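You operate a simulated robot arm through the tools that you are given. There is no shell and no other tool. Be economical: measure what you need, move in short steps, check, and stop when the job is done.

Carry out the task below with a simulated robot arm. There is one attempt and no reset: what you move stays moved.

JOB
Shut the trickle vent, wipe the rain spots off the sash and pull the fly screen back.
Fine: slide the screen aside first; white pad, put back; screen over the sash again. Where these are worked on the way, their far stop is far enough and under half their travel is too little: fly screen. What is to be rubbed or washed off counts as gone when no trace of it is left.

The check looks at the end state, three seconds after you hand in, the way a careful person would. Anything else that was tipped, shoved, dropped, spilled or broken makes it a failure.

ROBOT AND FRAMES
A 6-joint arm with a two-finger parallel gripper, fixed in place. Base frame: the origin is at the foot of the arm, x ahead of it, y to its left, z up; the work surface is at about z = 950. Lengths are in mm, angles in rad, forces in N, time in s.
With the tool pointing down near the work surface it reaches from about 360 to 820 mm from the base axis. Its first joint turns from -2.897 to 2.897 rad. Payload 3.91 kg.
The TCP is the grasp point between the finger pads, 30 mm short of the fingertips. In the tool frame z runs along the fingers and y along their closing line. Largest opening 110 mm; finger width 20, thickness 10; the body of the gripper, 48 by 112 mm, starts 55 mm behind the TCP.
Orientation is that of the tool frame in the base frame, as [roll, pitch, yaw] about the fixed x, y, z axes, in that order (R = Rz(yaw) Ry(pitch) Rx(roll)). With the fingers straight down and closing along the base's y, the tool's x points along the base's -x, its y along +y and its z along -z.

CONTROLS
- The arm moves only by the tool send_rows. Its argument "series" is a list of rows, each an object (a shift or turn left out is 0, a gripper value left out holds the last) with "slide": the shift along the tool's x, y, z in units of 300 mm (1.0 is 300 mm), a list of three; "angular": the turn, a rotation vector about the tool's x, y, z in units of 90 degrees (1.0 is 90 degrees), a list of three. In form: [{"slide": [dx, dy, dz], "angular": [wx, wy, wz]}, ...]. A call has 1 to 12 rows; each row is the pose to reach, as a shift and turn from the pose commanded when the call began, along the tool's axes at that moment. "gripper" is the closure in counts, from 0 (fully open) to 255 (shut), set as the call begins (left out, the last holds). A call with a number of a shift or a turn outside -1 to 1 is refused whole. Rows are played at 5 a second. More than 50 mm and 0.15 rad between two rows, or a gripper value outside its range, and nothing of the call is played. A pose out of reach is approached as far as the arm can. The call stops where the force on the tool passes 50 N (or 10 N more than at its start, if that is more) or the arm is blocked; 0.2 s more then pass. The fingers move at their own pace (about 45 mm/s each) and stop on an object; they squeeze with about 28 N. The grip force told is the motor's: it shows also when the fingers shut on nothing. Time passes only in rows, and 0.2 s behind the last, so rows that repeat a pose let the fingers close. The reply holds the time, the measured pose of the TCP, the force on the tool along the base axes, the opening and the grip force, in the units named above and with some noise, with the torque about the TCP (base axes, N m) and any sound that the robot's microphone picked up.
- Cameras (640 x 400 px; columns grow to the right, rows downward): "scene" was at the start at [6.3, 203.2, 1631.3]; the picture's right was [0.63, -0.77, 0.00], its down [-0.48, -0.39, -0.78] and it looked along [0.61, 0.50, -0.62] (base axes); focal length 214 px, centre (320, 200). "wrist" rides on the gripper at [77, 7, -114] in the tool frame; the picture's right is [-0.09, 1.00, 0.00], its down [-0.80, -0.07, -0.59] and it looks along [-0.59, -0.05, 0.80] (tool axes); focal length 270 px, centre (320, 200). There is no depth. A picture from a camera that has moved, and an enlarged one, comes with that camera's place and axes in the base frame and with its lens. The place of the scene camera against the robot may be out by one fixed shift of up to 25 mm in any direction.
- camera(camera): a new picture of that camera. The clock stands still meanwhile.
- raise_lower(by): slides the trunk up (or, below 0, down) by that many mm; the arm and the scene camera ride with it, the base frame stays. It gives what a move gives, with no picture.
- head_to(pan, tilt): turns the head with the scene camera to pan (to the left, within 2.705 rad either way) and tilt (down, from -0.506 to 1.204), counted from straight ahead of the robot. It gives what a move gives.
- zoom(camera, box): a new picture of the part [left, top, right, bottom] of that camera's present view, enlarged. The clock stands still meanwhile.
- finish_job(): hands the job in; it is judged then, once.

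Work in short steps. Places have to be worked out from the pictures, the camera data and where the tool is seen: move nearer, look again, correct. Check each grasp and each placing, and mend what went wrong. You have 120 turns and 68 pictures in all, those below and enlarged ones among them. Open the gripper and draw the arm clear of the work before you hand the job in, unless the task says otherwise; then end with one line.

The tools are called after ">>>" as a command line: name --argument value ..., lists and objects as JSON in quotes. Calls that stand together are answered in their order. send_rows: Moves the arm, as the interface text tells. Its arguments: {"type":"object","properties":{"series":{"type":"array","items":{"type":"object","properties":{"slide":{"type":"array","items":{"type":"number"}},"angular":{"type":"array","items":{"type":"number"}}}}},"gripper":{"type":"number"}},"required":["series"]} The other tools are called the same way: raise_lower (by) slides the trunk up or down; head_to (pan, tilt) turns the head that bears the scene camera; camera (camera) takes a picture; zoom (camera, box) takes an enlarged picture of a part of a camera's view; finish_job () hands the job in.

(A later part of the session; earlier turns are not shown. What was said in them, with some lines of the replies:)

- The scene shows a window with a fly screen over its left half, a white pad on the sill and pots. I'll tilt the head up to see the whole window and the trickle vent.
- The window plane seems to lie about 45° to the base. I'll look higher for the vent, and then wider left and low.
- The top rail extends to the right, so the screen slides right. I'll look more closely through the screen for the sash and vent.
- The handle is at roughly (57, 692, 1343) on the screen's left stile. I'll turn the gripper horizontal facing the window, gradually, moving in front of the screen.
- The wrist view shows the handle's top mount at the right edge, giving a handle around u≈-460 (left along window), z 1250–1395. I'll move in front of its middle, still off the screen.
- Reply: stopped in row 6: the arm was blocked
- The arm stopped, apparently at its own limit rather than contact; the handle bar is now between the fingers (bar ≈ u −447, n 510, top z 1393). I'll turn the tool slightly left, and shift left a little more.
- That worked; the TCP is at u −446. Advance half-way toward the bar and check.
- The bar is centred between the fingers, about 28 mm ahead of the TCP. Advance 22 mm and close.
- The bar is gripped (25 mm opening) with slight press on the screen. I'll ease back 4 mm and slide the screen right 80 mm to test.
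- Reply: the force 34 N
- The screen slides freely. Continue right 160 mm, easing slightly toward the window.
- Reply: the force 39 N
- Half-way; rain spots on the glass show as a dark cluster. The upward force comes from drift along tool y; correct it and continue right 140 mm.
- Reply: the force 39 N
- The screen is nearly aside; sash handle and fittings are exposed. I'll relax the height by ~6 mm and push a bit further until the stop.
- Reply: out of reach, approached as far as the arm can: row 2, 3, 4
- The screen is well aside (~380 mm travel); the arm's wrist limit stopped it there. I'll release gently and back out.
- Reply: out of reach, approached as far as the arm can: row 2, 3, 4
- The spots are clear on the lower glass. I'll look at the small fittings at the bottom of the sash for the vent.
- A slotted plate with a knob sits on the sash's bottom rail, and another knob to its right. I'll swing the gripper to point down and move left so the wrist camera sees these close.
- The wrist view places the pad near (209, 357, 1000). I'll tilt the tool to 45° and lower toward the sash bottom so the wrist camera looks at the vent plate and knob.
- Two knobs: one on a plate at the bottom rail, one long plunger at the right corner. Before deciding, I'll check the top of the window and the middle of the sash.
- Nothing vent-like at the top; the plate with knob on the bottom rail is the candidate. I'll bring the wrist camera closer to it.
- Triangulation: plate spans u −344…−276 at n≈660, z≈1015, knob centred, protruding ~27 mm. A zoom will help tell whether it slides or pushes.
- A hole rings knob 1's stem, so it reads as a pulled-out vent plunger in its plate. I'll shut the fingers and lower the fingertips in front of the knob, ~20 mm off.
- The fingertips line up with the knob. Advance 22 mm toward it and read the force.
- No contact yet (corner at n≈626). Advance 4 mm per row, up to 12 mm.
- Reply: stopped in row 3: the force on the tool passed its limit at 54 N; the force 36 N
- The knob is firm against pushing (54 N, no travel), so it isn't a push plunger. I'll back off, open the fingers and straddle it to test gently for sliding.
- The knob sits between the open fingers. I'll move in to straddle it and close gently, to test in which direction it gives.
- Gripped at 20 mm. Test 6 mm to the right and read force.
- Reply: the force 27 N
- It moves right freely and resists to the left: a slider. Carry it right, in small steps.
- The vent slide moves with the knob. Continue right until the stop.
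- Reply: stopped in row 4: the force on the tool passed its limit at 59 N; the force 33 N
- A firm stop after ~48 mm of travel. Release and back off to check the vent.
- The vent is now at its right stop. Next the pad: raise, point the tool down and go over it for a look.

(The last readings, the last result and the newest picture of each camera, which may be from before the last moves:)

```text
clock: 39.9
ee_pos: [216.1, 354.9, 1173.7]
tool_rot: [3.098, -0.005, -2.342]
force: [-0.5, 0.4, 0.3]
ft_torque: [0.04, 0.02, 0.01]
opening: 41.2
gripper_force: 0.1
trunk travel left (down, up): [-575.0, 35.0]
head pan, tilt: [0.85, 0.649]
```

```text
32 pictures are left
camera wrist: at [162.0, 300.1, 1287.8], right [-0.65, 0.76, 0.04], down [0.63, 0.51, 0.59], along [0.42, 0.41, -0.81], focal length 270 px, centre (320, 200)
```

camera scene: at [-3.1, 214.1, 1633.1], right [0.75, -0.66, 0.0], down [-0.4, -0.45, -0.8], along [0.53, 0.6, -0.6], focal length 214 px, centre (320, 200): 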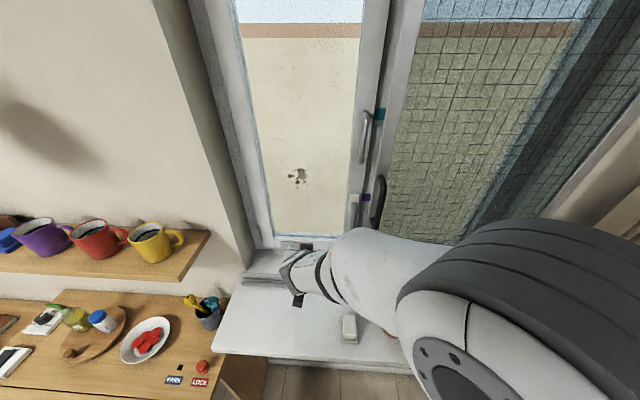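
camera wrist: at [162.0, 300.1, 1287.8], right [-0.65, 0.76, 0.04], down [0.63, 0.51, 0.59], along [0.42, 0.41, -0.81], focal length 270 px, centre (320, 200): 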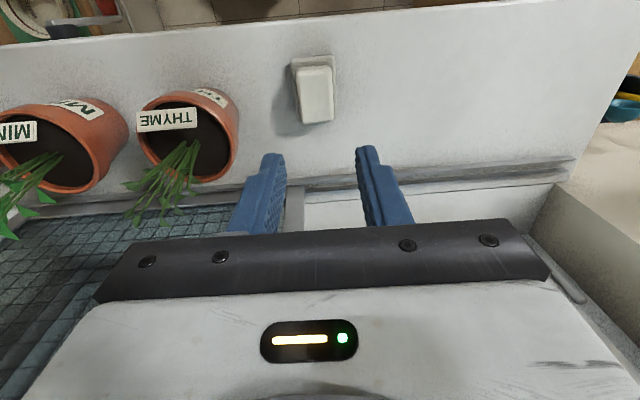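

>>> zoom --camera "wrist" --box '[260, 30, 380, 140]'

```text
3.64 times, centred on (320, 85) of wrist
camera zoom: at [162.0, 300.1, 1287.8], right [-0.65, 0.76, 0.04], down [0.63, 0.51, 0.59], along [0.42, 0.41, -0.81], focal length 983 px, centre (320, 618)
```

zoom: 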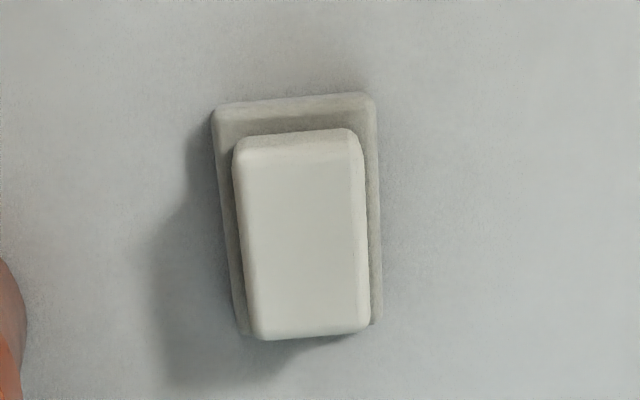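

The pad (about 36×65, top z≈990) lies on a shallow base straight below, aligned with the window. I'll level the tool, open and descend to just above it.

>>> send_rows --series '[{"slide": [0, 0.008, 0.1], "angular": [0.027, 0, 0]}, {"slide": [0, 0.008, 0.22], "angular": [0.027, 0, 0]}, {"slide": [0, 0.008, 0.34], "angular": [0.027, 0, 0]}, {"slide": [0, 0.008, 0.44], "angular": [0.027, 0, 0]}]' --gripper 93

>>> camera --camera "wrist"

```text
clock: 40.9
ee_pos: [209.5, 360.7, 1041.1]
tool_rot: [-3.14, -0.002, -2.34]
force: [-0.1, 0.2, 0.3]
ft_torque: [-0.02, -0.01, -0.01]
opening: 70.2
gripper_force: 0.1
trunk travel left (down, up): [-575.0, 35.0]
head pan, tilt: [0.85, 0.649]
```

```text
30 pictures are left
camera wrist: at [151.2, 309.3, 1155.7], right [-0.65, 0.76, 0.0], down [0.61, 0.53, 0.59], along [0.45, 0.39, -0.81], focal length 270 px, centre (320, 200)
```

wrist: 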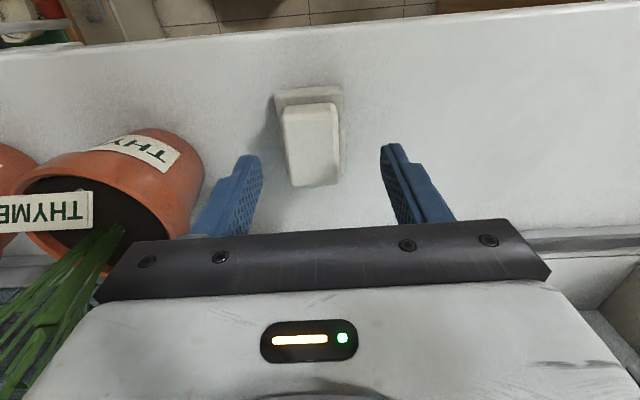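

The pad sits ~6 mm right and 5 mm nearer the robot than the TCP axis; the thyme pot is close on the right, so I'll narrow the opening to 56 mm, correct, and descend.

>>> send_rows --series '[{"slide": [0.015, -0.02, 0]}, {"slide": [0.015, -0.02, 0.03]}, {"slide": [0.015, -0.02, 0.07]}, {"slide": [0.015, -0.02, 0.11]}]' --gripper 125

>>> camera --camera "wrist"

```text
clock: 41.9
ee_pos: [211.7, 352.2, 1010.0]
tool_rot: [-3.141, -0.001, -2.34]
force: [0.4, -0.2, 0.8]
ft_torque: [0.01, -0.02, -0.02]
opening: 56.1
gripper_force: 0.1
trunk travel left (down, up): [-575.0, 35.0]
head pan, tilt: [0.85, 0.649]
```

```text
29 pictures are left
camera wrist: at [152.8, 301.1, 1122.9], right [-0.65, 0.76, 0.0], down [0.61, 0.53, 0.59], along [0.45, 0.39, -0.81], focal length 270 px, centre (320, 200)
```

wrist: 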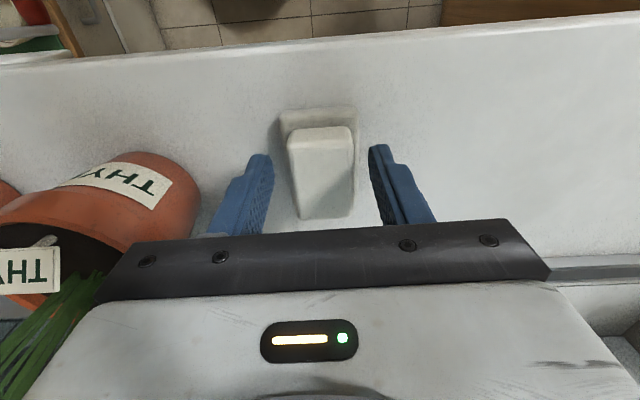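

Centred. Descend 11 mm more and close.

>>> send_rows --series '[{"slide": [0, 0, 0.018]}, {"slide": [0, 0, 0.037]}]'

>>> send_rows --series '[{}, {}, {}, {}, {}]' --gripper 255

>>> camera --camera "wrist"

```text
clock: 42.5
ee_pos: [211.5, 353.1, 998.0]
tool_rot: [-3.139, -0.003, -2.34]
force: [0.1, -0.1, 0.6]
ft_torque: [-0.03, 0.03, -0.01]
opening: 56.3
gripper_force: 0.0
trunk travel left (down, up): [-575.0, 35.0]
head pan, tilt: [0.85, 0.649]
```

```text
clock: 43.7
ee_pos: [211.4, 351.6, 998.1]
tool_rot: [-3.14, -0.002, -2.339]
force: [1.0, 0.2, -0.2]
ft_torque: [0.0, -0.01, -0.03]
opening: 37.0
gripper_force: 28.0
trunk travel left (down, up): [-575.0, 35.0]
head pan, tilt: [0.85, 0.649]
```

```text
28 pictures are left
camera wrist: at [152.6, 301.5, 1112.1], right [-0.65, 0.76, 0.0], down [0.61, 0.53, 0.59], along [0.45, 0.39, -0.81], focal length 270 px, centre (320, 200)
```

wrist: 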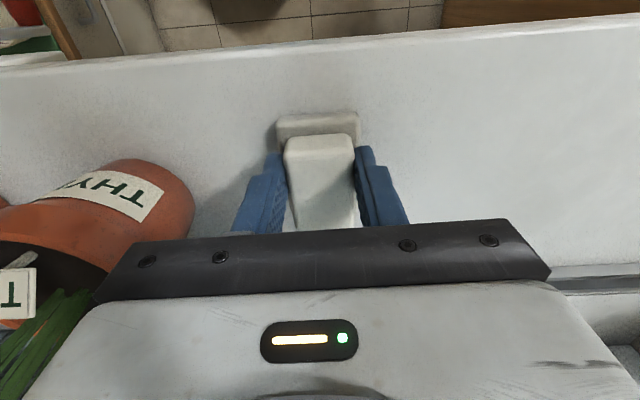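

Pad gripped (37 mm) at pick pose (211.4, 351.6, 998.1). Lift 60 mm and check.

>>> send_rows --series '[{"slide": [0, 0, -0.1]}, {"slide": [0, 0, -0.2]}, {"slide": [0, 0, -0.35]}]'

>>> camera --camera "wrist"

```text
clock: 44.5
ee_pos: [211.2, 352.0, 1103.0]
tool_rot: [-3.14, -0.001, -2.34]
force: [0.4, 0.0, -0.8]
ft_torque: [0.06, 0.02, 0.04]
opening: 37.0
gripper_force: 28.3
trunk travel left (down, up): [-575.0, 35.0]
head pan, tilt: [0.85, 0.649]
```

```text
27 pictures are left
camera wrist: at [153.2, 300.6, 1216.8], right [-0.65, 0.76, 0.0], down [0.61, 0.53, 0.59], along [0.45, 0.39, -0.81], focal length 270 px, centre (320, 200)
```

wrist: 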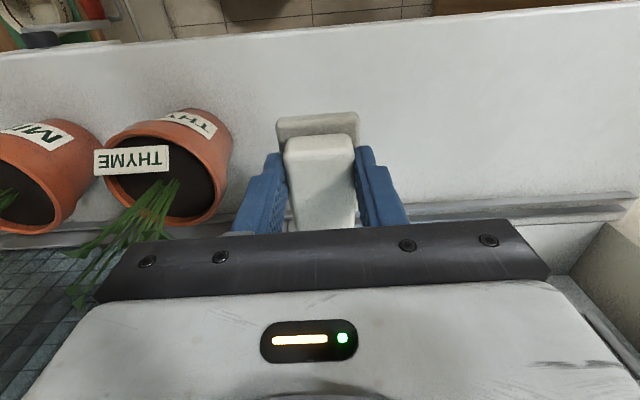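

The pad came with its base—it's one piece, its face ~48 mm beyond the TCP. Now carry it in front of the spots (u≈−263, z≈1313), turning the tool to face the glass.

>>> send_rows --series '[{"slide": [-0.037, 0.05, -0.064], "angular": [0, -0.09, 0]}, {"slide": [-0.074, 0.1, -0.127], "angular": [0, -0.18, 0]}, {"slide": [-0.111, 0.15, -0.19], "angular": [0, -0.27, 0]}, {"slide": [-0.148, 0.2, -0.254], "angular": [0, -0.36, 0]}, {"slide": [-0.185, 0.25, -0.318], "angular": [0, -0.45, 0]}, {"slide": [-0.222, 0.3, -0.38], "angular": [0, -0.54, 0]}, {"slide": [-0.259, 0.35, -0.445], "angular": [0, -0.63, 0]}, {"slide": [-0.296, 0.4, -0.51], "angular": [0, -0.72, 0]}, {"slide": [-0.333, 0.45, -0.572], "angular": [0, -0.81, 0]}, {"slide": [-0.37, 0.5, -0.635], "angular": [0, -0.905, 0]}, {"slide": [-0.407, 0.543, -0.7], "angular": [0, -1.0, 0]}]'

>>> camera --camera "wrist"

>>> camera --camera "scene"

```text
clock: 46.9
ee_pos: [179.6, 554.3, 1312.4]
tool_rot: [-1.705, 1.566, -0.902]
force: [-0.4, 0.6, -0.6]
ft_torque: [0.01, -0.01, 0.0]
opening: 37.0
gripper_force: 28.0
trunk travel left (down, up): [-575.0, 35.0]
head pan, tilt: [0.85, 0.649]
```

```text
26 pictures are left
camera wrist: at [95.2, 476.5, 1234.2], right [-0.72, 0.69, 0.09], down [-0.36, -0.47, 0.8], along [0.6, 0.54, 0.59], focal length 270 px, centre (320, 200)
```

wrist: 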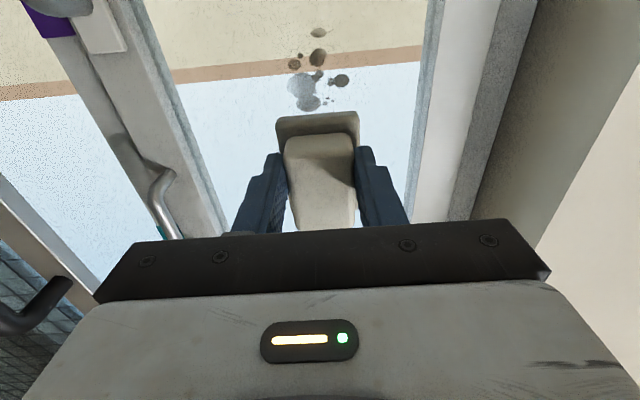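

```text
25 pictures are left
camera scene: at [-3.2, 214.8, 1632.9], right [0.75, -0.66, 0.0], down [-0.4, -0.45, -0.8], along [0.53, 0.6, -0.6], focal length 214 px, centre (320, 200)
```

scene: 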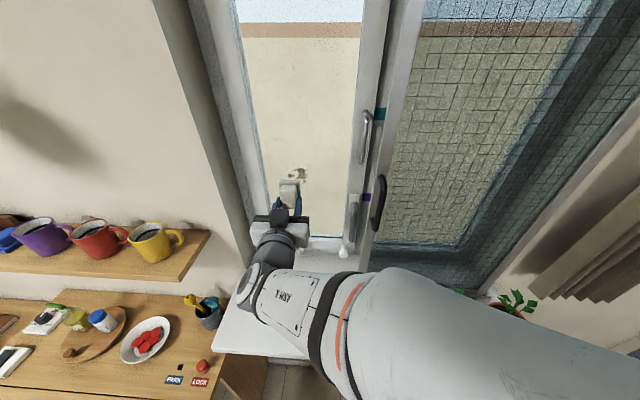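

The spots span u −297…−233, z 1252…1322. I'll lower 25 mm, square up and approach the glass to ~20 mm.

>>> send_rows --series '[{"slide": [0.083, 0, 0.08], "angular": [0.0115, 0, 0]}, {"slide": [0.083, 0, 0.16], "angular": [0.0115, 0, 0]}, {"slide": [0.083, 0, 0.24], "angular": [0.0115, 0, 0]}, {"slide": [0.083, 0, 0.31], "angular": [0.0115, 0, 0]}]'

>>> send_rows --series '[{"slide": [0, 0, 0.013]}, {"slide": [0, 0, 0.026]}, {"slide": [0, 0, 0.04]}, {"slide": [0, 0, 0.053]}]'

```text
clock: 47.9
ee_pos: [245.2, 623.3, 1286.2]
tool_rot: [-2.463, 1.566, -1.679]
force: [-0.3, 0.4, -0.2]
ft_torque: [-0.02, 0.0, -0.05]
opening: 37.0
gripper_force: 28.3
trunk travel left (down, up): [-575.0, 35.0]
head pan, tilt: [0.85, 0.649]
```

```text
clock: 48.9
ee_pos: [255.4, 631.2, 1286.9]
tool_rot: [-2.322, 1.568, -1.538]
force: [-0.4, -0.1, -1.3]
ft_torque: [-0.03, 0.02, 0.01]
opening: 37.0
gripper_force: 27.7
trunk travel left (down, up): [-575.0, 35.0]
head pan, tilt: [0.85, 0.649]
```

No contact at n=627. Continue in 3 mm steps.

>>> send_rows --series '[{"slide": [0, 0, 0.01]}, {"slide": [0, 0, 0.02]}, {"slide": [0, 0, 0.03]}, {"slide": [0, 0, 0.04]}]'

```text
clock: 49.9
ee_pos: [259.6, 635.6, 1286.6]
tool_rot: [-2.222, 1.565, -1.435]
force: [-26.2, -34.2, -16.3]
ft_torque: [-0.1, 0.19, -0.17]
opening: 37.0
gripper_force: 28.2
trunk travel left (down, up): [-575.0, 35.0]
head pan, tilt: [0.85, 0.649]
```

Contact at n≈633 with 43 N; I'll ease back 4 mm to a light press and wipe over the spot area.

>>> send_rows --series '[{"slide": [0, 0, -0.0135]}, {"slide": [0, 0.065, -0.0135]}, {"slide": [0, 0.13, -0.0135]}, {"slide": [0, 0.0, -0.0135]}, {"slide": [0, -0.13, -0.0135]}, {"slide": [0.08, -0.13, -0.0135]}, {"slide": [0.08, 0, -0.0135]}, {"slide": [0.08, 0.13, -0.0135]}, {"slide": [-0.08, 0.13, -0.0135]}, {"slide": [-0.08, 0.0, -0.0135]}, {"slide": [-0.08, -0.13, -0.0135]}, {"slide": [0, 0, -0.0135]}]'

>>> camera --camera "wrist"

```text
clock: 52.5
ee_pos: [258.9, 636.8, 1289.0]
tool_rot: [-1.365, 1.568, -0.587]
force: [-7.4, -15.9, 3.4]
ft_torque: [-0.28, 0.05, -0.33]
opening: 37.0
gripper_force: 27.9
trunk travel left (down, up): [-575.0, 35.0]
head pan, tilt: [0.85, 0.649]
```

```text
24 pictures are left
camera wrist: at [173.2, 559.6, 1211.3], right [-0.7, 0.71, 0.09], down [-0.37, -0.47, 0.8], along [0.61, 0.53, 0.59], focal length 270 px, centre (320, 200)
```

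wrist: 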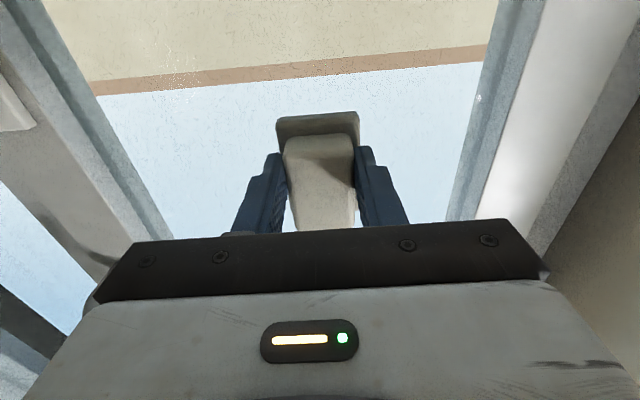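

The visible area looks clean. One more pass with wider vertical strokes, then back off and inspect.

>>> send_rows --series '[{"slide": [0.12, 0.0, 0]}, {"slide": [-0.04, 0.0, 0]}, {"slide": [-0.15, 0.0, 0]}, {"slide": [-0.15, 0.1, 0]}, {"slide": [0, 0.1, 0]}, {"slide": [0.13, 0.1, 0]}, {"slide": [0.13, -0.02, 0]}, {"slide": [0.13, -0.1, 0]}, {"slide": [0, -0.1, 0]}, {"slide": [-0.15, -0.1, 0]}, {"slide": [-0.05, -0.02, 0]}, {"slide": [0, 0, 0]}]'

>>> send_rows --series '[{"slide": [0, 0, -0.1]}, {"slide": [0, 0, -0.2]}, {"slide": [0, 0, -0.33]}]'

>>> camera --camera "wrist"

>>> zoom --camera "scene" --box '[220, 60, 400, 250]'

```text
clock: 55.1
ee_pos: [258.6, 636.0, 1289.0]
tool_rot: [-0.328, 1.567, 0.457]
force: [-7.0, -9.0, 8.8]
ft_torque: [0.07, -0.14, -0.05]
opening: 37.0
gripper_force: 27.9
trunk travel left (down, up): [-575.0, 35.0]
head pan, tilt: [0.85, 0.649]
```

```text
clock: 55.9
ee_pos: [189.1, 567.5, 1287.3]
tool_rot: [1.044, 1.57, 1.825]
force: [-0.5, -0.7, -1.0]
ft_torque: [0.01, -0.01, 0.01]
opening: 37.0
gripper_force: 27.9
trunk travel left (down, up): [-575.0, 35.0]
head pan, tilt: [0.85, 0.649]
```

```text
23 pictures are left
camera wrist: at [103.5, 490.4, 1209.0], right [-0.7, 0.71, 0.09], down [-0.37, -0.47, 0.8], along [0.61, 0.53, 0.59], focal length 270 px, centre (320, 200)
```

wrist: 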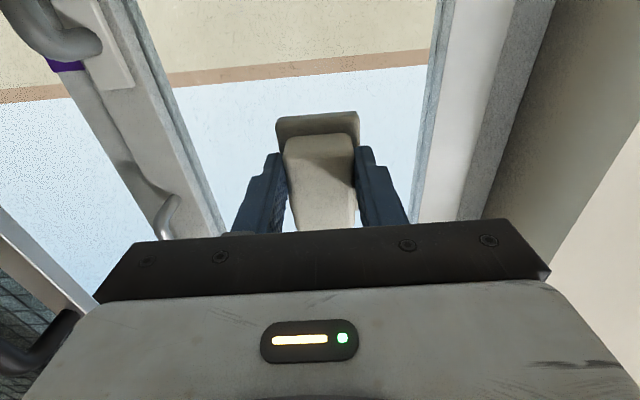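

```text
2.11 times, centred on (310, 155) of scene
camera zoom: at [-4.1, 212.9, 1633.2], right [0.75, -0.66, 0.0], down [-0.4, -0.45, -0.8], along [0.53, 0.6, -0.6], focal length 452 px, centre (341, 295)
```

zoom: 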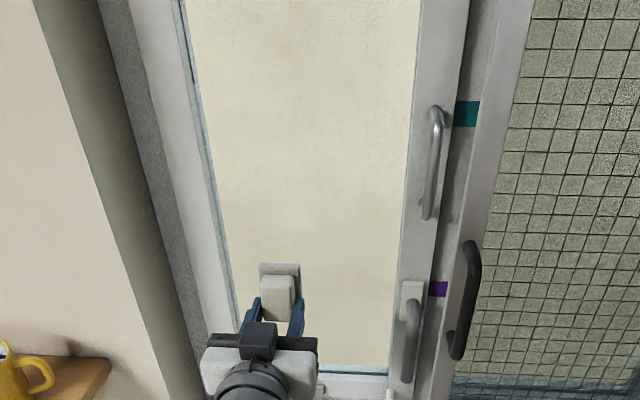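

>>> zoom --camera "scene" --box '[270, 140, 340, 195]'

>>> zoom --camera "wrist" --box '[220, 0, 420, 125]'

```text
7.27 times, centred on (305, 168) of scene
camera zoom: at [-4.1, 212.9, 1633.2], right [0.75, -0.66, 0.0], down [-0.4, -0.45, -0.8], along [0.53, 0.6, -0.6], focal length 1560 px, centre (429, 436)
```

zoom: 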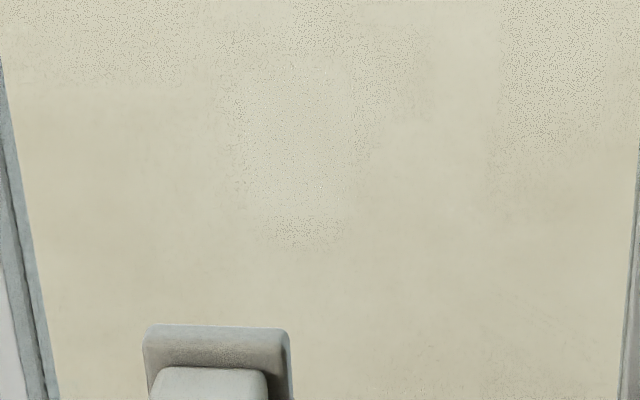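

```text
3.20 times, centred on (320, 62) of wrist
camera zoom: at [103.5, 490.4, 1209.0], right [-0.7, 0.71, 0.09], down [-0.37, -0.47, 0.8], along [0.61, 0.53, 0.59], focal length 865 px, centre (320, 640)
```

zoom: 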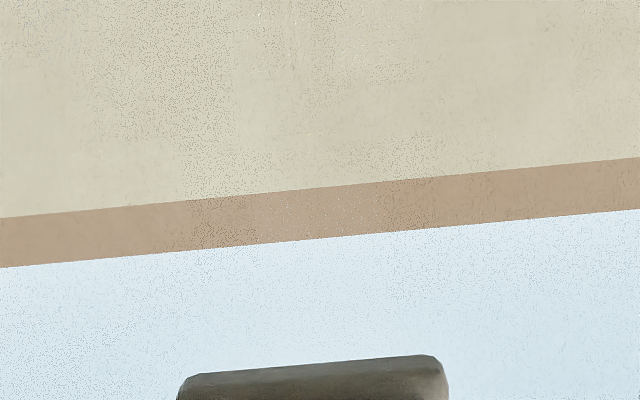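

The glass is clean with no trace. Return the pad: reverse the path to above its pick place.

>>> send_rows --series '[{"slide": [0.05, -0.03, -0.08], "angular": [0, 0.09, 0]}, {"slide": [0.1, -0.07, -0.15], "angular": [0, 0.18, 0]}, {"slide": [0.155, -0.12, -0.21], "angular": [0, 0.27, 0]}, {"slide": [0.21, -0.17, -0.26], "angular": [0, 0.36, 0]}, {"slide": [0.265, -0.23, -0.3], "angular": [0, 0.45, 0]}, {"slide": [0.32, -0.29, -0.34], "angular": [0, 0.54, 0]}, {"slide": [0.38, -0.35, -0.37], "angular": [0, 0.63, 0]}, {"slide": [0.435, -0.41, -0.4], "angular": [0, 0.72, 0]}, {"slide": [0.49, -0.46, -0.42], "angular": [0, 0.81, 0]}, {"slide": [0.55, -0.51, -0.44], "angular": [0, 0.905, 0]}, {"slide": [0.607, -0.562, -0.457], "angular": [0, 1.0, 0]}]'

```text
clock: 58.3
ee_pos: [212.7, 352.1, 1105.3]
tool_rot: [-3.14, -0.004, -2.36]
force: [0.4, 0.1, -0.7]
ft_torque: [-0.02, 0.02, -0.01]
opening: 37.1
gripper_force: 27.6
trunk travel left (down, up): [-575.0, 35.0]
head pan, tilt: [0.85, 0.649]
```

Above the pick place. Descend to a few mm above, then slowly to contact.

>>> send_rows --series '[{"slide": [0.004, 0.002, 0.1], "angular": [0, 0, -0.0127]}, {"slide": [0.004, 0.002, 0.2], "angular": [0, 0, -0.0127]}, {"slide": [0.004, 0.002, 0.29], "angular": [0, 0, -0.0127]}, {"slide": [0.004, 0.002, 0.335], "angular": [0, 0, -0.0127]}]'

>>> send_rows --series '[{"slide": [0, 0, 0.005]}, {"slide": [0, 0, 0.01]}, {"slide": [0, 0, 0.015]}, {"slide": [0, 0, 0.02]}]'

```text
clock: 59.3
ee_pos: [210.7, 351.0, 1004.0]
tool_rot: [-3.14, -0.003, -2.339]
force: [-0.1, 0.0, -1.7]
ft_torque: [0.0, 0.01, 0.02]
opening: 36.8
gripper_force: 27.7
trunk travel left (down, up): [-575.0, 35.0]
head pan, tilt: [0.85, 0.649]
```

```text
clock: 60.3
ee_pos: [212.0, 351.5, 998.9]
tool_rot: [-3.141, 0.0, -2.339]
force: [-0.1, -1.4, -0.4]
ft_torque: [-0.01, -0.04, -0.01]
opening: 36.8
gripper_force: 27.8
trunk travel left (down, up): [-575.0, 35.0]
head pan, tilt: [0.85, 0.649]
```

No contact yet at pick height; go down 1 mm per row.

>>> send_rows --series '[{"slide": [0, 0, 0.003]}, {"slide": [0, 0, 0.006]}, {"slide": [0, 0, 0.008]}]'

>>> camera --camera "wrist"

```text
clock: 61.1
ee_pos: [211.9, 350.4, 998.8]
tool_rot: [-3.141, -0.001, -2.34]
force: [0.5, 1.5, 15.5]
ft_torque: [-0.01, 0.26, -0.04]
opening: 36.9
gripper_force: 28.5
trunk travel left (down, up): [-575.0, 35.0]
head pan, tilt: [0.85, 0.649]
```

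```text
19 pictures are left
camera wrist: at [152.9, 299.3, 1112.1], right [-0.66, 0.76, 0.0], down [0.61, 0.53, 0.59], along [0.45, 0.39, -0.8], focal length 270 px, centre (320, 200)
```

wrist: 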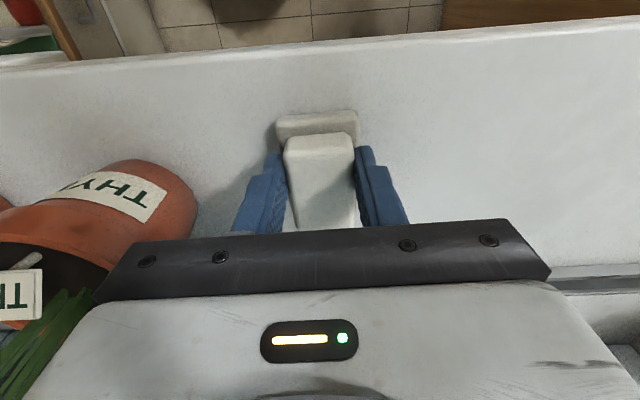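

The pad rests on the sill (15 N) exactly as before. Open just enough (56 mm) and lift straight up.

>>> send_rows --series '[{"slide": [0, 0, -0.005]}, {"slide": [0, 0, -0.005]}, {"slide": [0, 0, -0.005]}]' --gripper 125

>>> send_rows --series '[{"slide": [0, 0, -0.1]}, {"slide": [0, 0, -0.22]}, {"slide": [0, 0, -0.36]}]'

>>> camera --camera "wrist"

```text
clock: 61.9
ee_pos: [211.0, 349.8, 998.4]
tool_rot: [-3.14, -0.001, -2.339]
force: [-0.5, 0.3, 0.6]
ft_torque: [-0.02, -0.03, -0.01]
opening: 56.0
gripper_force: 0.1
trunk travel left (down, up): [-575.0, 35.0]
head pan, tilt: [0.85, 0.649]
```

```text
clock: 62.7
ee_pos: [211.0, 351.4, 1105.5]
tool_rot: [-3.139, -0.001, -2.338]
force: [0.2, -0.3, -0.3]
ft_torque: [-0.01, -0.01, 0.01]
opening: 55.9
gripper_force: 0.1
trunk travel left (down, up): [-575.0, 35.0]
head pan, tilt: [0.85, 0.649]
```

```text
18 pictures are left
camera wrist: at [152.1, 300.1, 1220.0], right [-0.66, 0.76, 0.0], down [0.61, 0.53, 0.59], along [0.45, 0.39, -0.81], focal length 270 px, centre (320, 200)
```

wrist: 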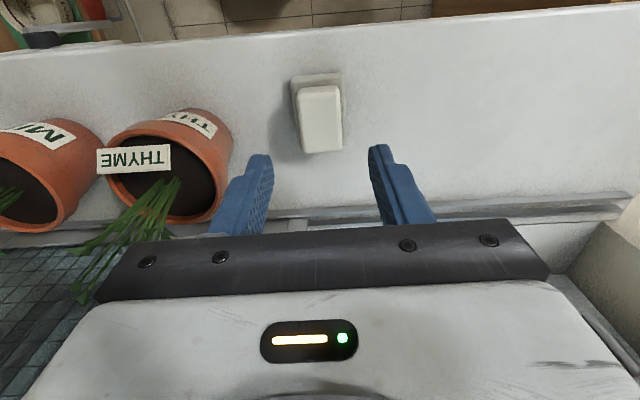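

The pad is back in place. Now raise and turn the gripper to face the screen handle (u≈−65, n≈505, z≈1340).

>>> send_rows --series '[{"slide": [0, 0, -0.08], "angular": [0, -0.09, 0]}, {"slide": [0, 0, -0.16], "angular": [0, -0.18, 0]}, {"slide": [0, 0, -0.24], "angular": [0, -0.27, 0]}, {"slide": [0, 0, -0.32], "angular": [0, -0.36, 0]}, {"slide": [-0.01, -0.01, -0.4], "angular": [0, -0.45, 0]}, {"slide": [-0.02, -0.02, -0.47], "angular": [0, -0.54, 0]}, {"slide": [-0.03, -0.04, -0.54], "angular": [0, -0.63, 0]}, {"slide": [-0.04, -0.06, -0.6], "angular": [0, -0.72, 0]}, {"slide": [-0.05, -0.08, -0.66], "angular": [0, -0.81, 0]}, {"slide": [-0.06, -0.09, -0.72], "angular": [0, -0.905, 0]}, {"slide": [-0.075, -0.103, -0.783], "angular": [0, -1.0, 0]}]' --gripper 93

>>> camera --camera "wrist"

```text
clock: 65.1
ee_pos: [251.7, 356.2, 1350.5]
tool_rot: [-2.549, 1.57, -1.746]
force: [-0.1, 0.4, 0.0]
ft_torque: [0.0, 0.02, -0.01]
opening: 69.7
gripper_force: 0.1
out of reach, approached as far as the arm can: row 10, 11
trunk travel left (down, up): [-575.0, 35.0]
head pan, tilt: [0.85, 0.649]
```

```text
17 pictures are left
camera wrist: at [167.0, 277.6, 1274.1], right [-0.72, 0.69, 0.09], down [-0.36, -0.47, 0.8], along [0.6, 0.54, 0.59], focal length 270 px, centre (320, 200)
```

wrist: 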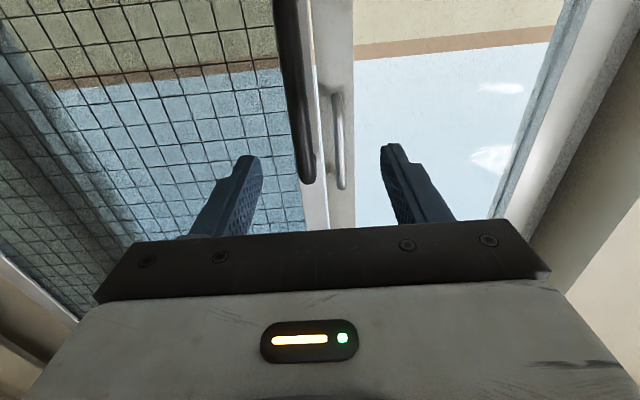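

The bar is ~79 mm ahead and 15 mm right of the tool axis. Align, and advance around it.

>>> send_rows --series '[{"slide": [0.027, -0.05, 0.0]}, {"slide": [0.027, -0.05, 0.1]}, {"slide": [0.027, -0.05, 0.18]}, {"slide": [0.027, -0.05, 0.245]}]'

>>> camera --camera "wrist"

```text
clock: 66.1
ee_pos: [313.2, 398.5, 1342.4]
tool_rot: [-2.536, 1.567, -1.734]
force: [0.0, 0.2, 0.8]
ft_torque: [-0.02, -0.01, 0.01]
opening: 70.0
gripper_force: 0.0
out of reach, approached as far as the arm can: row 1
trunk travel left (down, up): [-575.0, 35.0]
head pan, tilt: [0.85, 0.649]
```

```text
16 pictures are left
camera wrist: at [228.6, 320.4, 1265.1], right [-0.72, 0.69, 0.09], down [-0.36, -0.47, 0.8], along [0.6, 0.54, 0.59], focal length 270 px, centre (320, 200)
```

wrist: 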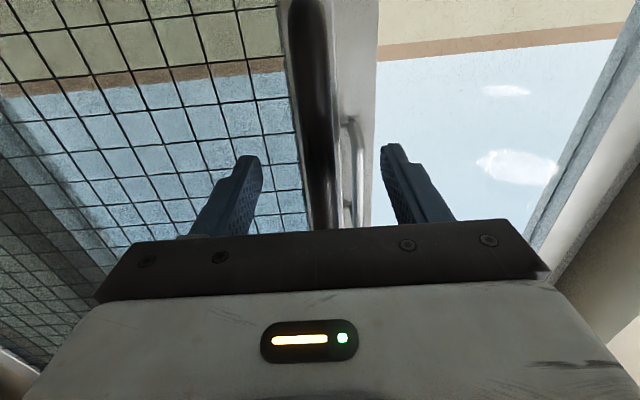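

The bar is centred between the fingers. Close.

>>> send_rows --series '[{}, {}, {}, {}, {}, {}]' --gripper 255

```text
clock: 67.5
ee_pos: [312.0, 398.8, 1343.6]
tool_rot: [-2.386, 1.567, -1.583]
force: [-0.4, 0.5, 0.9]
ft_torque: [0.14, 0.09, -0.04]
opening: 13.8
gripper_force: 45.7
trunk travel left (down, up): [-575.0, 35.0]
head pan, tilt: [0.85, 0.649]
```

Gripped. Slide the screen left 160 mm.

>>> send_rows --series '[{"slide": [0, 0.067, 0.001]}, {"slide": [0, 0.133, 0.002]}, {"slide": [0, 0.2, 0.004], "angular": [-0.01, 0, 0]}, {"slide": [0, 0.267, 0.005], "angular": [-0.02, 0, 0]}, {"slide": [0, 0.333, 0.006], "angular": [-0.03, 0, 0]}, {"slide": [0, 0.4, 0.007], "angular": [-0.04, 0, 0]}, {"slide": [0, 0.467, 0.008], "angular": [-0.05, 0, 0]}, {"slide": [0, 0.533, 0.01], "angular": [-0.06, 0, 0]}]'

```text
clock: 69.3
ee_pos: [199.4, 512.1, 1341.8]
tool_rot: [-2.369, 1.568, -1.471]
force: [-4.5, -2.6, -4.1]
ft_torque: [0.1, 0.24, -0.13]
opening: 14.0
gripper_force: 44.9
trunk travel left (down, up): [-575.0, 35.0]
head pan, tilt: [0.85, 0.649]
```

Sliding well (u −221). Another 160 mm left.

>>> send_rows --series '[{"slide": [0, 0.066, 0.008]}, {"slide": [0, 0.132, 0.015]}, {"slide": [0, 0.199, 0.023]}, {"slide": [0, 0.265, 0.03]}, {"slide": [0, 0.331, 0.038]}, {"slide": [0, 0.397, 0.045]}, {"slide": [0, 0.464, 0.053]}, {"slide": [0, 0.53, 0.06]}]'

```text
clock: 71.1
ee_pos: [86.7, 625.9, 1342.9]
tool_rot: [-2.021, 1.566, -1.124]
force: [-8.6, -5.5, -7.8]
ft_torque: [0.73, -0.13, -0.04]
opening: 13.6
gripper_force: 44.9
trunk travel left (down, up): [-575.0, 35.0]
head pan, tilt: [0.85, 0.649]
```

At u −381; the start was about −443. Continue to the stop in smaller steps.

>>> send_rows --series '[{"slide": [0, 0.05, 0.006]}, {"slide": [0, 0.1, 0.012], "angular": [-0.01, 0, 0]}, {"slide": [0, 0.14, 0.016], "angular": [-0.02, 0, 0]}, {"slide": [0, 0.18, 0.021], "angular": [-0.03, 0, 0]}, {"slide": [0, 0.2, 0.023], "angular": [-0.03, 0, 0]}, {"slide": [0, 0.22, 0.025], "angular": [-0.03, 0, 0]}, {"slide": [0, 0.235, 0.027], "angular": [-0.03, 0, 0]}]'

>>> camera --camera "scene"

```text
clock: 72.7
ee_pos: [41.8, 670.8, 1344.0]
tool_rot: [-3.041, 1.567, -2.103]
force: [9.3, -27.5, -11.2]
ft_torque: [0.81, -0.54, -0.03]
opening: 13.3
gripper_force: 45.0
trunk travel left (down, up): [-575.0, 35.0]
head pan, tilt: [0.85, 0.649]
```

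```text
15 pictures are left
camera scene: at [-1.2, 209.4, 1633.6], right [0.75, -0.66, 0.0], down [-0.4, -0.45, -0.8], along [0.53, 0.6, -0.6], focal length 214 px, centre (320, 200)
```

scene: 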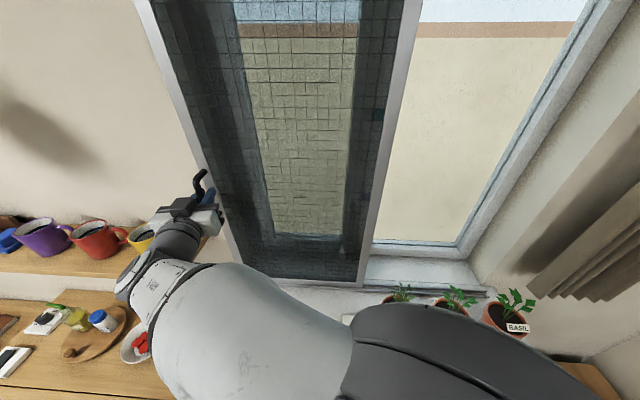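

The screen is at its left stop (u −445, 26 N). Release and back away.

>>> send_rows --series '[{}, {}, {}, {}]' --gripper 139

>>> send_rows --series '[{"slide": [0, 0, -0.1]}, {"slide": [0, -0.05, -0.22]}, {"slide": [0, -0.17, -0.3]}, {"slide": [0, -0.32, -0.3]}, {"slide": [-0.05, -0.47, -0.28]}]'

>>> camera --camera "scene"

```text
clock: 73.7
ee_pos: [35.7, 673.5, 1342.9]
tool_rot: [-1.83, 1.568, -0.887]
force: [-7.1, -7.0, 3.1]
ft_torque: [-0.01, -0.14, -0.29]
opening: 49.1
gripper_force: 0.0
trunk travel left (down, up): [-575.0, 35.0]
head pan, tilt: [0.85, 0.649]
```

```text
clock: 74.9
ee_pos: [101.7, 523.0, 1357.3]
tool_rot: [-2.785, 1.567, -1.842]
force: [0.8, 0.0, 0.0]
ft_torque: [-0.02, 0.02, 0.01]
opening: 50.1
gripper_force: 0.0
trunk travel left (down, up): [-575.0, 35.0]
head pan, tilt: [0.85, 0.649]
```

```text
14 pictures are left
camera scene: at [-2.5, 212.8, 1633.2], right [0.75, -0.66, 0.0], down [-0.4, -0.45, -0.8], along [0.53, 0.6, -0.6], focal length 214 px, centre (320, 200)
```

scene: 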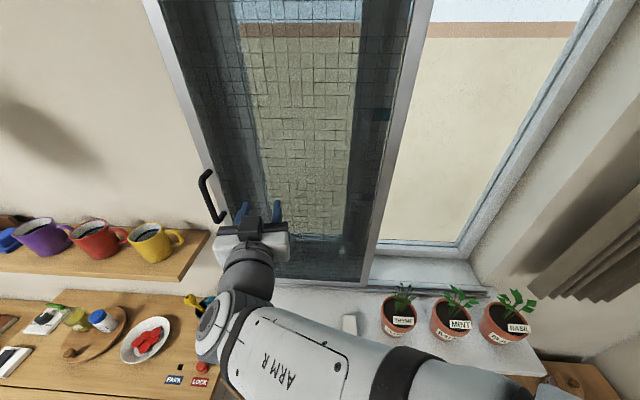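

The screen is back over the sash. Draw the arm clear to near its starting pose and compare with the first pictures.

>>> send_rows --series '[{"slide": [-0.045, -0.07, -0.04], "angular": [0, 0.09, 0]}, {"slide": [-0.09, -0.14, -0.08], "angular": [0, 0.18, 0]}, {"slide": [-0.135, -0.21, -0.12], "angular": [0, 0.27, 0]}, {"slide": [-0.18, -0.28, -0.16], "angular": [0, 0.36, 0]}, {"slide": [-0.225, -0.35, -0.2], "angular": [0, 0.45, 0]}, {"slide": [-0.27, -0.42, -0.24], "angular": [0, 0.54, 0]}, {"slide": [-0.315, -0.49, -0.28], "angular": [0, 0.63, 0]}, {"slide": [-0.36, -0.56, -0.32], "angular": [0, 0.72, 0]}, {"slide": [-0.405, -0.64, -0.36], "angular": [0, 0.81, 0]}, {"slide": [-0.45, -0.72, -0.4], "angular": [0, 0.905, 0]}, {"slide": [-0.5, -0.788, -0.437], "angular": [0, 1.0, 0]}]' --gripper 0

>>> head_to --pan 1.0 --tilt 0.6

>>> camera --camera "scene"

>>> zoom --camera "scene" --box '[220, 150, 480, 320]'

```text
clock: 77.3
ee_pos: [217.9, 281.4, 1508.1]
tool_rot: [-3.141, -0.006, -2.199]
force: [-0.2, 0.4, 0.1]
ft_torque: [0.01, 0.0, -0.02]
opening: 110.0
gripper_force: 0.0
trunk travel left (down, up): [-575.0, 35.0]
head pan, tilt: [0.85, 0.649]
```

```text
clock: 78.0
ee_pos: [216.1, 280.8, 1508.6]
tool_rot: [-3.14, -0.003, -2.198]
force: [-0.5, -1.2, 0.2]
ft_torque: [0.02, 0.01, -0.02]
opening: 110.0
gripper_force: 0.0
trunk travel left (down, up): [-575.0, 35.0]
head pan, tilt: [1.0, 0.6]
```

```text
13 pictures are left
camera scene: at [-12.5, 223.1, 1637.3], right [0.84, -0.54, 0.0], down [-0.31, -0.48, -0.82], along [0.45, 0.69, -0.57], focal length 214 px, centre (320, 200)
```

scene: 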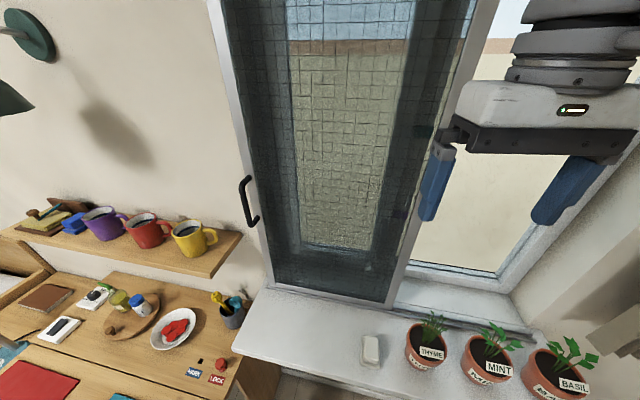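

```text
2.35 times, centred on (350, 235) of scene
camera zoom: at [-12.5, 223.1, 1637.3], right [0.84, -0.54, 0.0], down [-0.31, -0.48, -0.82], along [0.45, 0.69, -0.57], focal length 505 px, centre (249, 118)
```

zoom: 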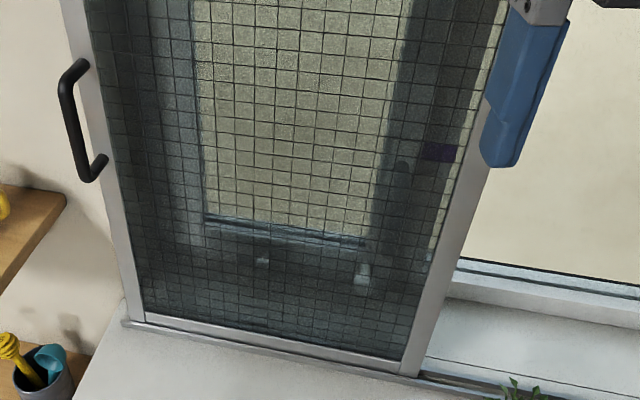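

The screen sits ~12 mm short of its starting place—probably dragged by a finger on retreat. I'll return with closed fingers and push the handle left from its right side.

>>> send_rows --series '[{"slide": [-0.042, 0.085, 0.05], "angular": [0, -0.09, 0]}, {"slide": [-0.085, 0.17, 0.1], "angular": [0, -0.18, 0]}, {"slide": [-0.127, 0.255, 0.15], "angular": [0, -0.27, 0]}, {"slide": [-0.17, 0.34, 0.2], "angular": [0, -0.36, 0]}, {"slide": [-0.212, 0.43, 0.25], "angular": [0, -0.45, 0]}, {"slide": [-0.255, 0.515, 0.3], "angular": [0, -0.54, 0]}, {"slide": [-0.297, 0.6, 0.35], "angular": [0, -0.63, 0]}, {"slide": [-0.34, 0.685, 0.4], "angular": [0, -0.72, 0]}, {"slide": [-0.382, 0.77, 0.45], "angular": [0, -0.81, 0]}, {"slide": [-0.425, 0.86, 0.5], "angular": [0, -0.905, 0]}, {"slide": [-0.466, 0.95, 0.553], "angular": [0, -1.0, 0]}]' --gripper 255

>>> camera --camera "wrist"

```text
clock: 80.4
ee_pos: [65.6, 562.3, 1337.7]
tool_rot: [-2.27, 1.568, -1.325]
force: [-0.7, -0.5, 0.7]
ft_torque: [0.02, 0.03, -0.03]
opening: 0.0
gripper_force: 28.2
trunk travel left (down, up): [-575.0, 35.0]
head pan, tilt: [1.0, 0.6]
```

```text
11 pictures are left
camera wrist: at [-6.0, 472.4, 1262.1], right [-0.81, 0.58, 0.09], down [-0.29, -0.52, 0.8], along [0.51, 0.62, 0.59], focal length 270 px, centre (320, 200)
```

wrist: 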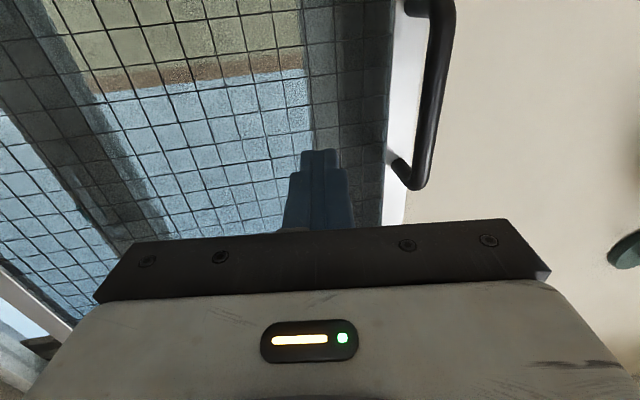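

The bar is at u≈−436. Advance beside it on the right (u −395, n 492).

>>> send_rows --series '[{"slide": [0, 0.06, 0.06]}, {"slide": [0, 0.119, 0.12]}, {"slide": [0, 0.119, 0.181]}]'

>>> send_rows --series '[{"slide": [0, 0.033, 0.005]}, {"slide": [0, 0.066, 0.01]}, {"slide": [0, 0.09, 0.014]}, {"slide": [0, 0.105, 0.017]}, {"slide": [0, 0.12, 0.019]}]'

```text
clock: 81.2
ee_pos: [71.0, 626.2, 1340.8]
tool_rot: [-2.561, 1.568, -1.617]
force: [0.1, 0.0, 0.6]
ft_torque: [-0.01, 0.02, -0.02]
opening: 0.0
gripper_force: 28.0
trunk travel left (down, up): [-575.0, 35.0]
head pan, tilt: [1.0, 0.6]
```

```text
clock: 82.4
ee_pos: [45.0, 650.1, 1342.9]
tool_rot: [-2.675, 1.566, -1.729]
force: [3.4, -4.5, -1.4]
ft_torque: [0.0, 0.03, -0.02]
opening: 0.1
gripper_force: 28.2
trunk travel left (down, up): [-575.0, 35.0]
head pan, tilt: [1.0, 0.6]
```

Pushing lightly (6 N) at u −428; go on in 4 mm steps until the stop.

>>> send_rows --series '[{"slide": [0, 0.013, 0.002]}, {"slide": [0, 0.026, 0.004]}, {"slide": [0, 0.04, 0.006]}]'

>>> zoom --camera "scene" --box '[220, 150, 480, 320]'

```text
clock: 83.1
ee_pos: [46.1, 651.0, 1341.7]
tool_rot: [2.993, 1.565, -2.363]
force: [13.0, -28.0, -0.1]
ft_torque: [0.05, 0.01, -0.11]
opening: 0.0
gripper_force: 28.7
trunk travel left (down, up): [-575.0, 35.0]
head pan, tilt: [1.0, 0.6]
stopped in row 3: the force on the tool passed its limit at 54 N (the readings are from after the stop); the commanded pose is now the measured one
```

```text
2.35 times, centred on (350, 235) of scene
camera zoom: at [-10.0, 217.0, 1638.5], right [0.84, -0.54, 0.0], down [-0.31, -0.47, -0.83], along [0.44, 0.7, -0.56], focal length 505 px, centre (249, 118)
```

zoom: 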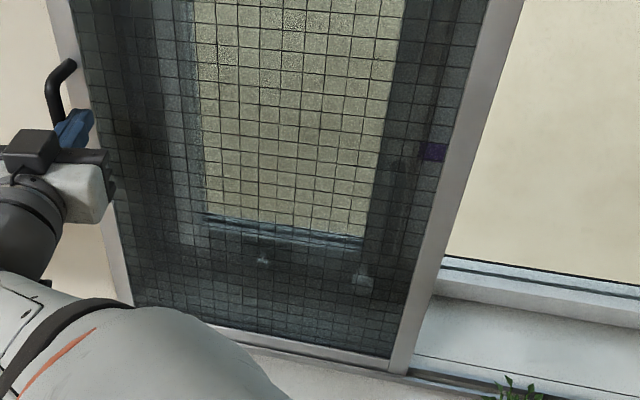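

At the stop now and matching the original view. Ease 10 mm right off the bar, then straight back and clear.

>>> send_rows --series '[{"slide": [0, -0.033, -0.005]}, {"slide": [0, -0.02, -0.1]}, {"slide": [0, 0.0, -0.2]}, {"slide": [0, 0.0, -0.3]}, {"slide": [0, -0.13, -0.3]}]'

>>> send_rows --series '[{"slide": [-0.045, -0.07, -0.03], "angular": [0, 0.09, 0]}, {"slide": [-0.09, -0.14, -0.06], "angular": [0, 0.18, 0]}, {"slide": [-0.135, -0.21, -0.1], "angular": [0, 0.27, 0]}, {"slide": [-0.18, -0.28, -0.14], "angular": [0, 0.36, 0]}, {"slide": [-0.225, -0.35, -0.18], "angular": [0, 0.45, 0]}, {"slide": [-0.27, -0.42, -0.22], "angular": [0, 0.54, 0]}, {"slide": [-0.315, -0.49, -0.26], "angular": [0, 0.63, 0]}, {"slide": [-0.36, -0.56, -0.3], "angular": [0, 0.72, 0]}, {"slide": [-0.405, -0.64, -0.34], "angular": [0, 0.81, 0]}, {"slide": [-0.45, -0.72, -0.37], "angular": [0, 0.905, 0]}, {"slide": [-0.5, -0.788, -0.4], "angular": [0, 1.0, 0]}]' --gripper 0

>>> camera --camera "scene"

>>> zoom --camera "scene" --box '[220, 150, 480, 320]'

```text
clock: 84.3
ee_pos: [15.2, 557.3, 1343.3]
tool_rot: [3.014, 1.568, -2.33]
force: [-0.1, 0.3, -0.6]
ft_torque: [-0.06, 0.02, 0.01]
opening: 0.2
gripper_force: 28.5
trunk travel left (down, up): [-575.0, 35.0]
head pan, tilt: [1.0, 0.6]
```

```text
clock: 86.7
ee_pos: [138.2, 325.8, 1492.4]
tool_rot: [-3.141, -0.007, -2.205]
force: [-0.3, 0.4, 0.1]
ft_torque: [-0.02, 0.01, -0.02]
opening: 110.1
gripper_force: 0.1
trunk travel left (down, up): [-575.0, 35.0]
head pan, tilt: [1.0, 0.6]
```

```text
9 pictures are left
camera scene: at [-12.0, 223.9, 1637.5], right [0.84, -0.54, 0.0], down [-0.3, -0.47, -0.83], along [0.45, 0.7, -0.56], focal length 214 px, centre (320, 200)
```

scene: 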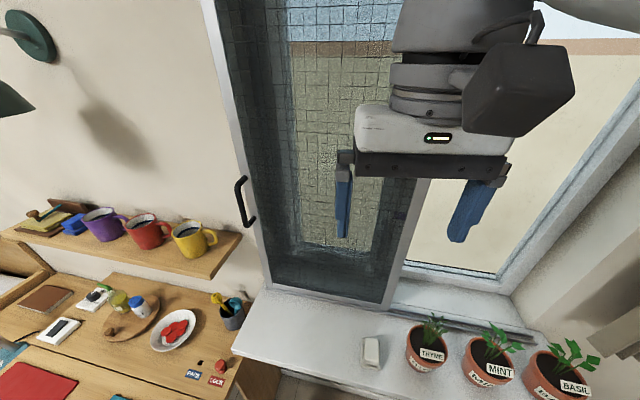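

```text
2.35 times, centred on (350, 235) of scene
camera zoom: at [-12.0, 223.9, 1637.5], right [0.84, -0.54, 0.0], down [-0.3, -0.47, -0.83], along [0.45, 0.7, -0.56], focal length 505 px, centre (249, 118)
```

zoom: 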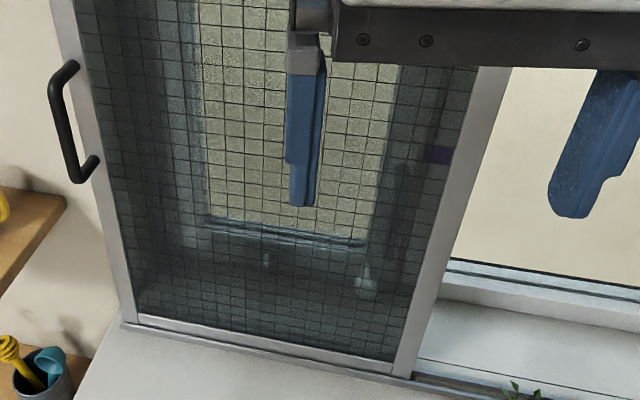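

Everything matches: the screen is back at its original place over the sash, the pad is in place, the vent is at its far stop, the pots are untouched, and the arm is clear with the gripper open. Handing in.

>>> finish_job

```text
The job is handed in.
```

I slid the trickle vent to its far right stop, wiped the rain spots off the sash without a trace, put the white pad back and pulled the fly screen over the sash again. I took the right stop as the shut side because the vent began at its left stop; nothing marked which end is shut.
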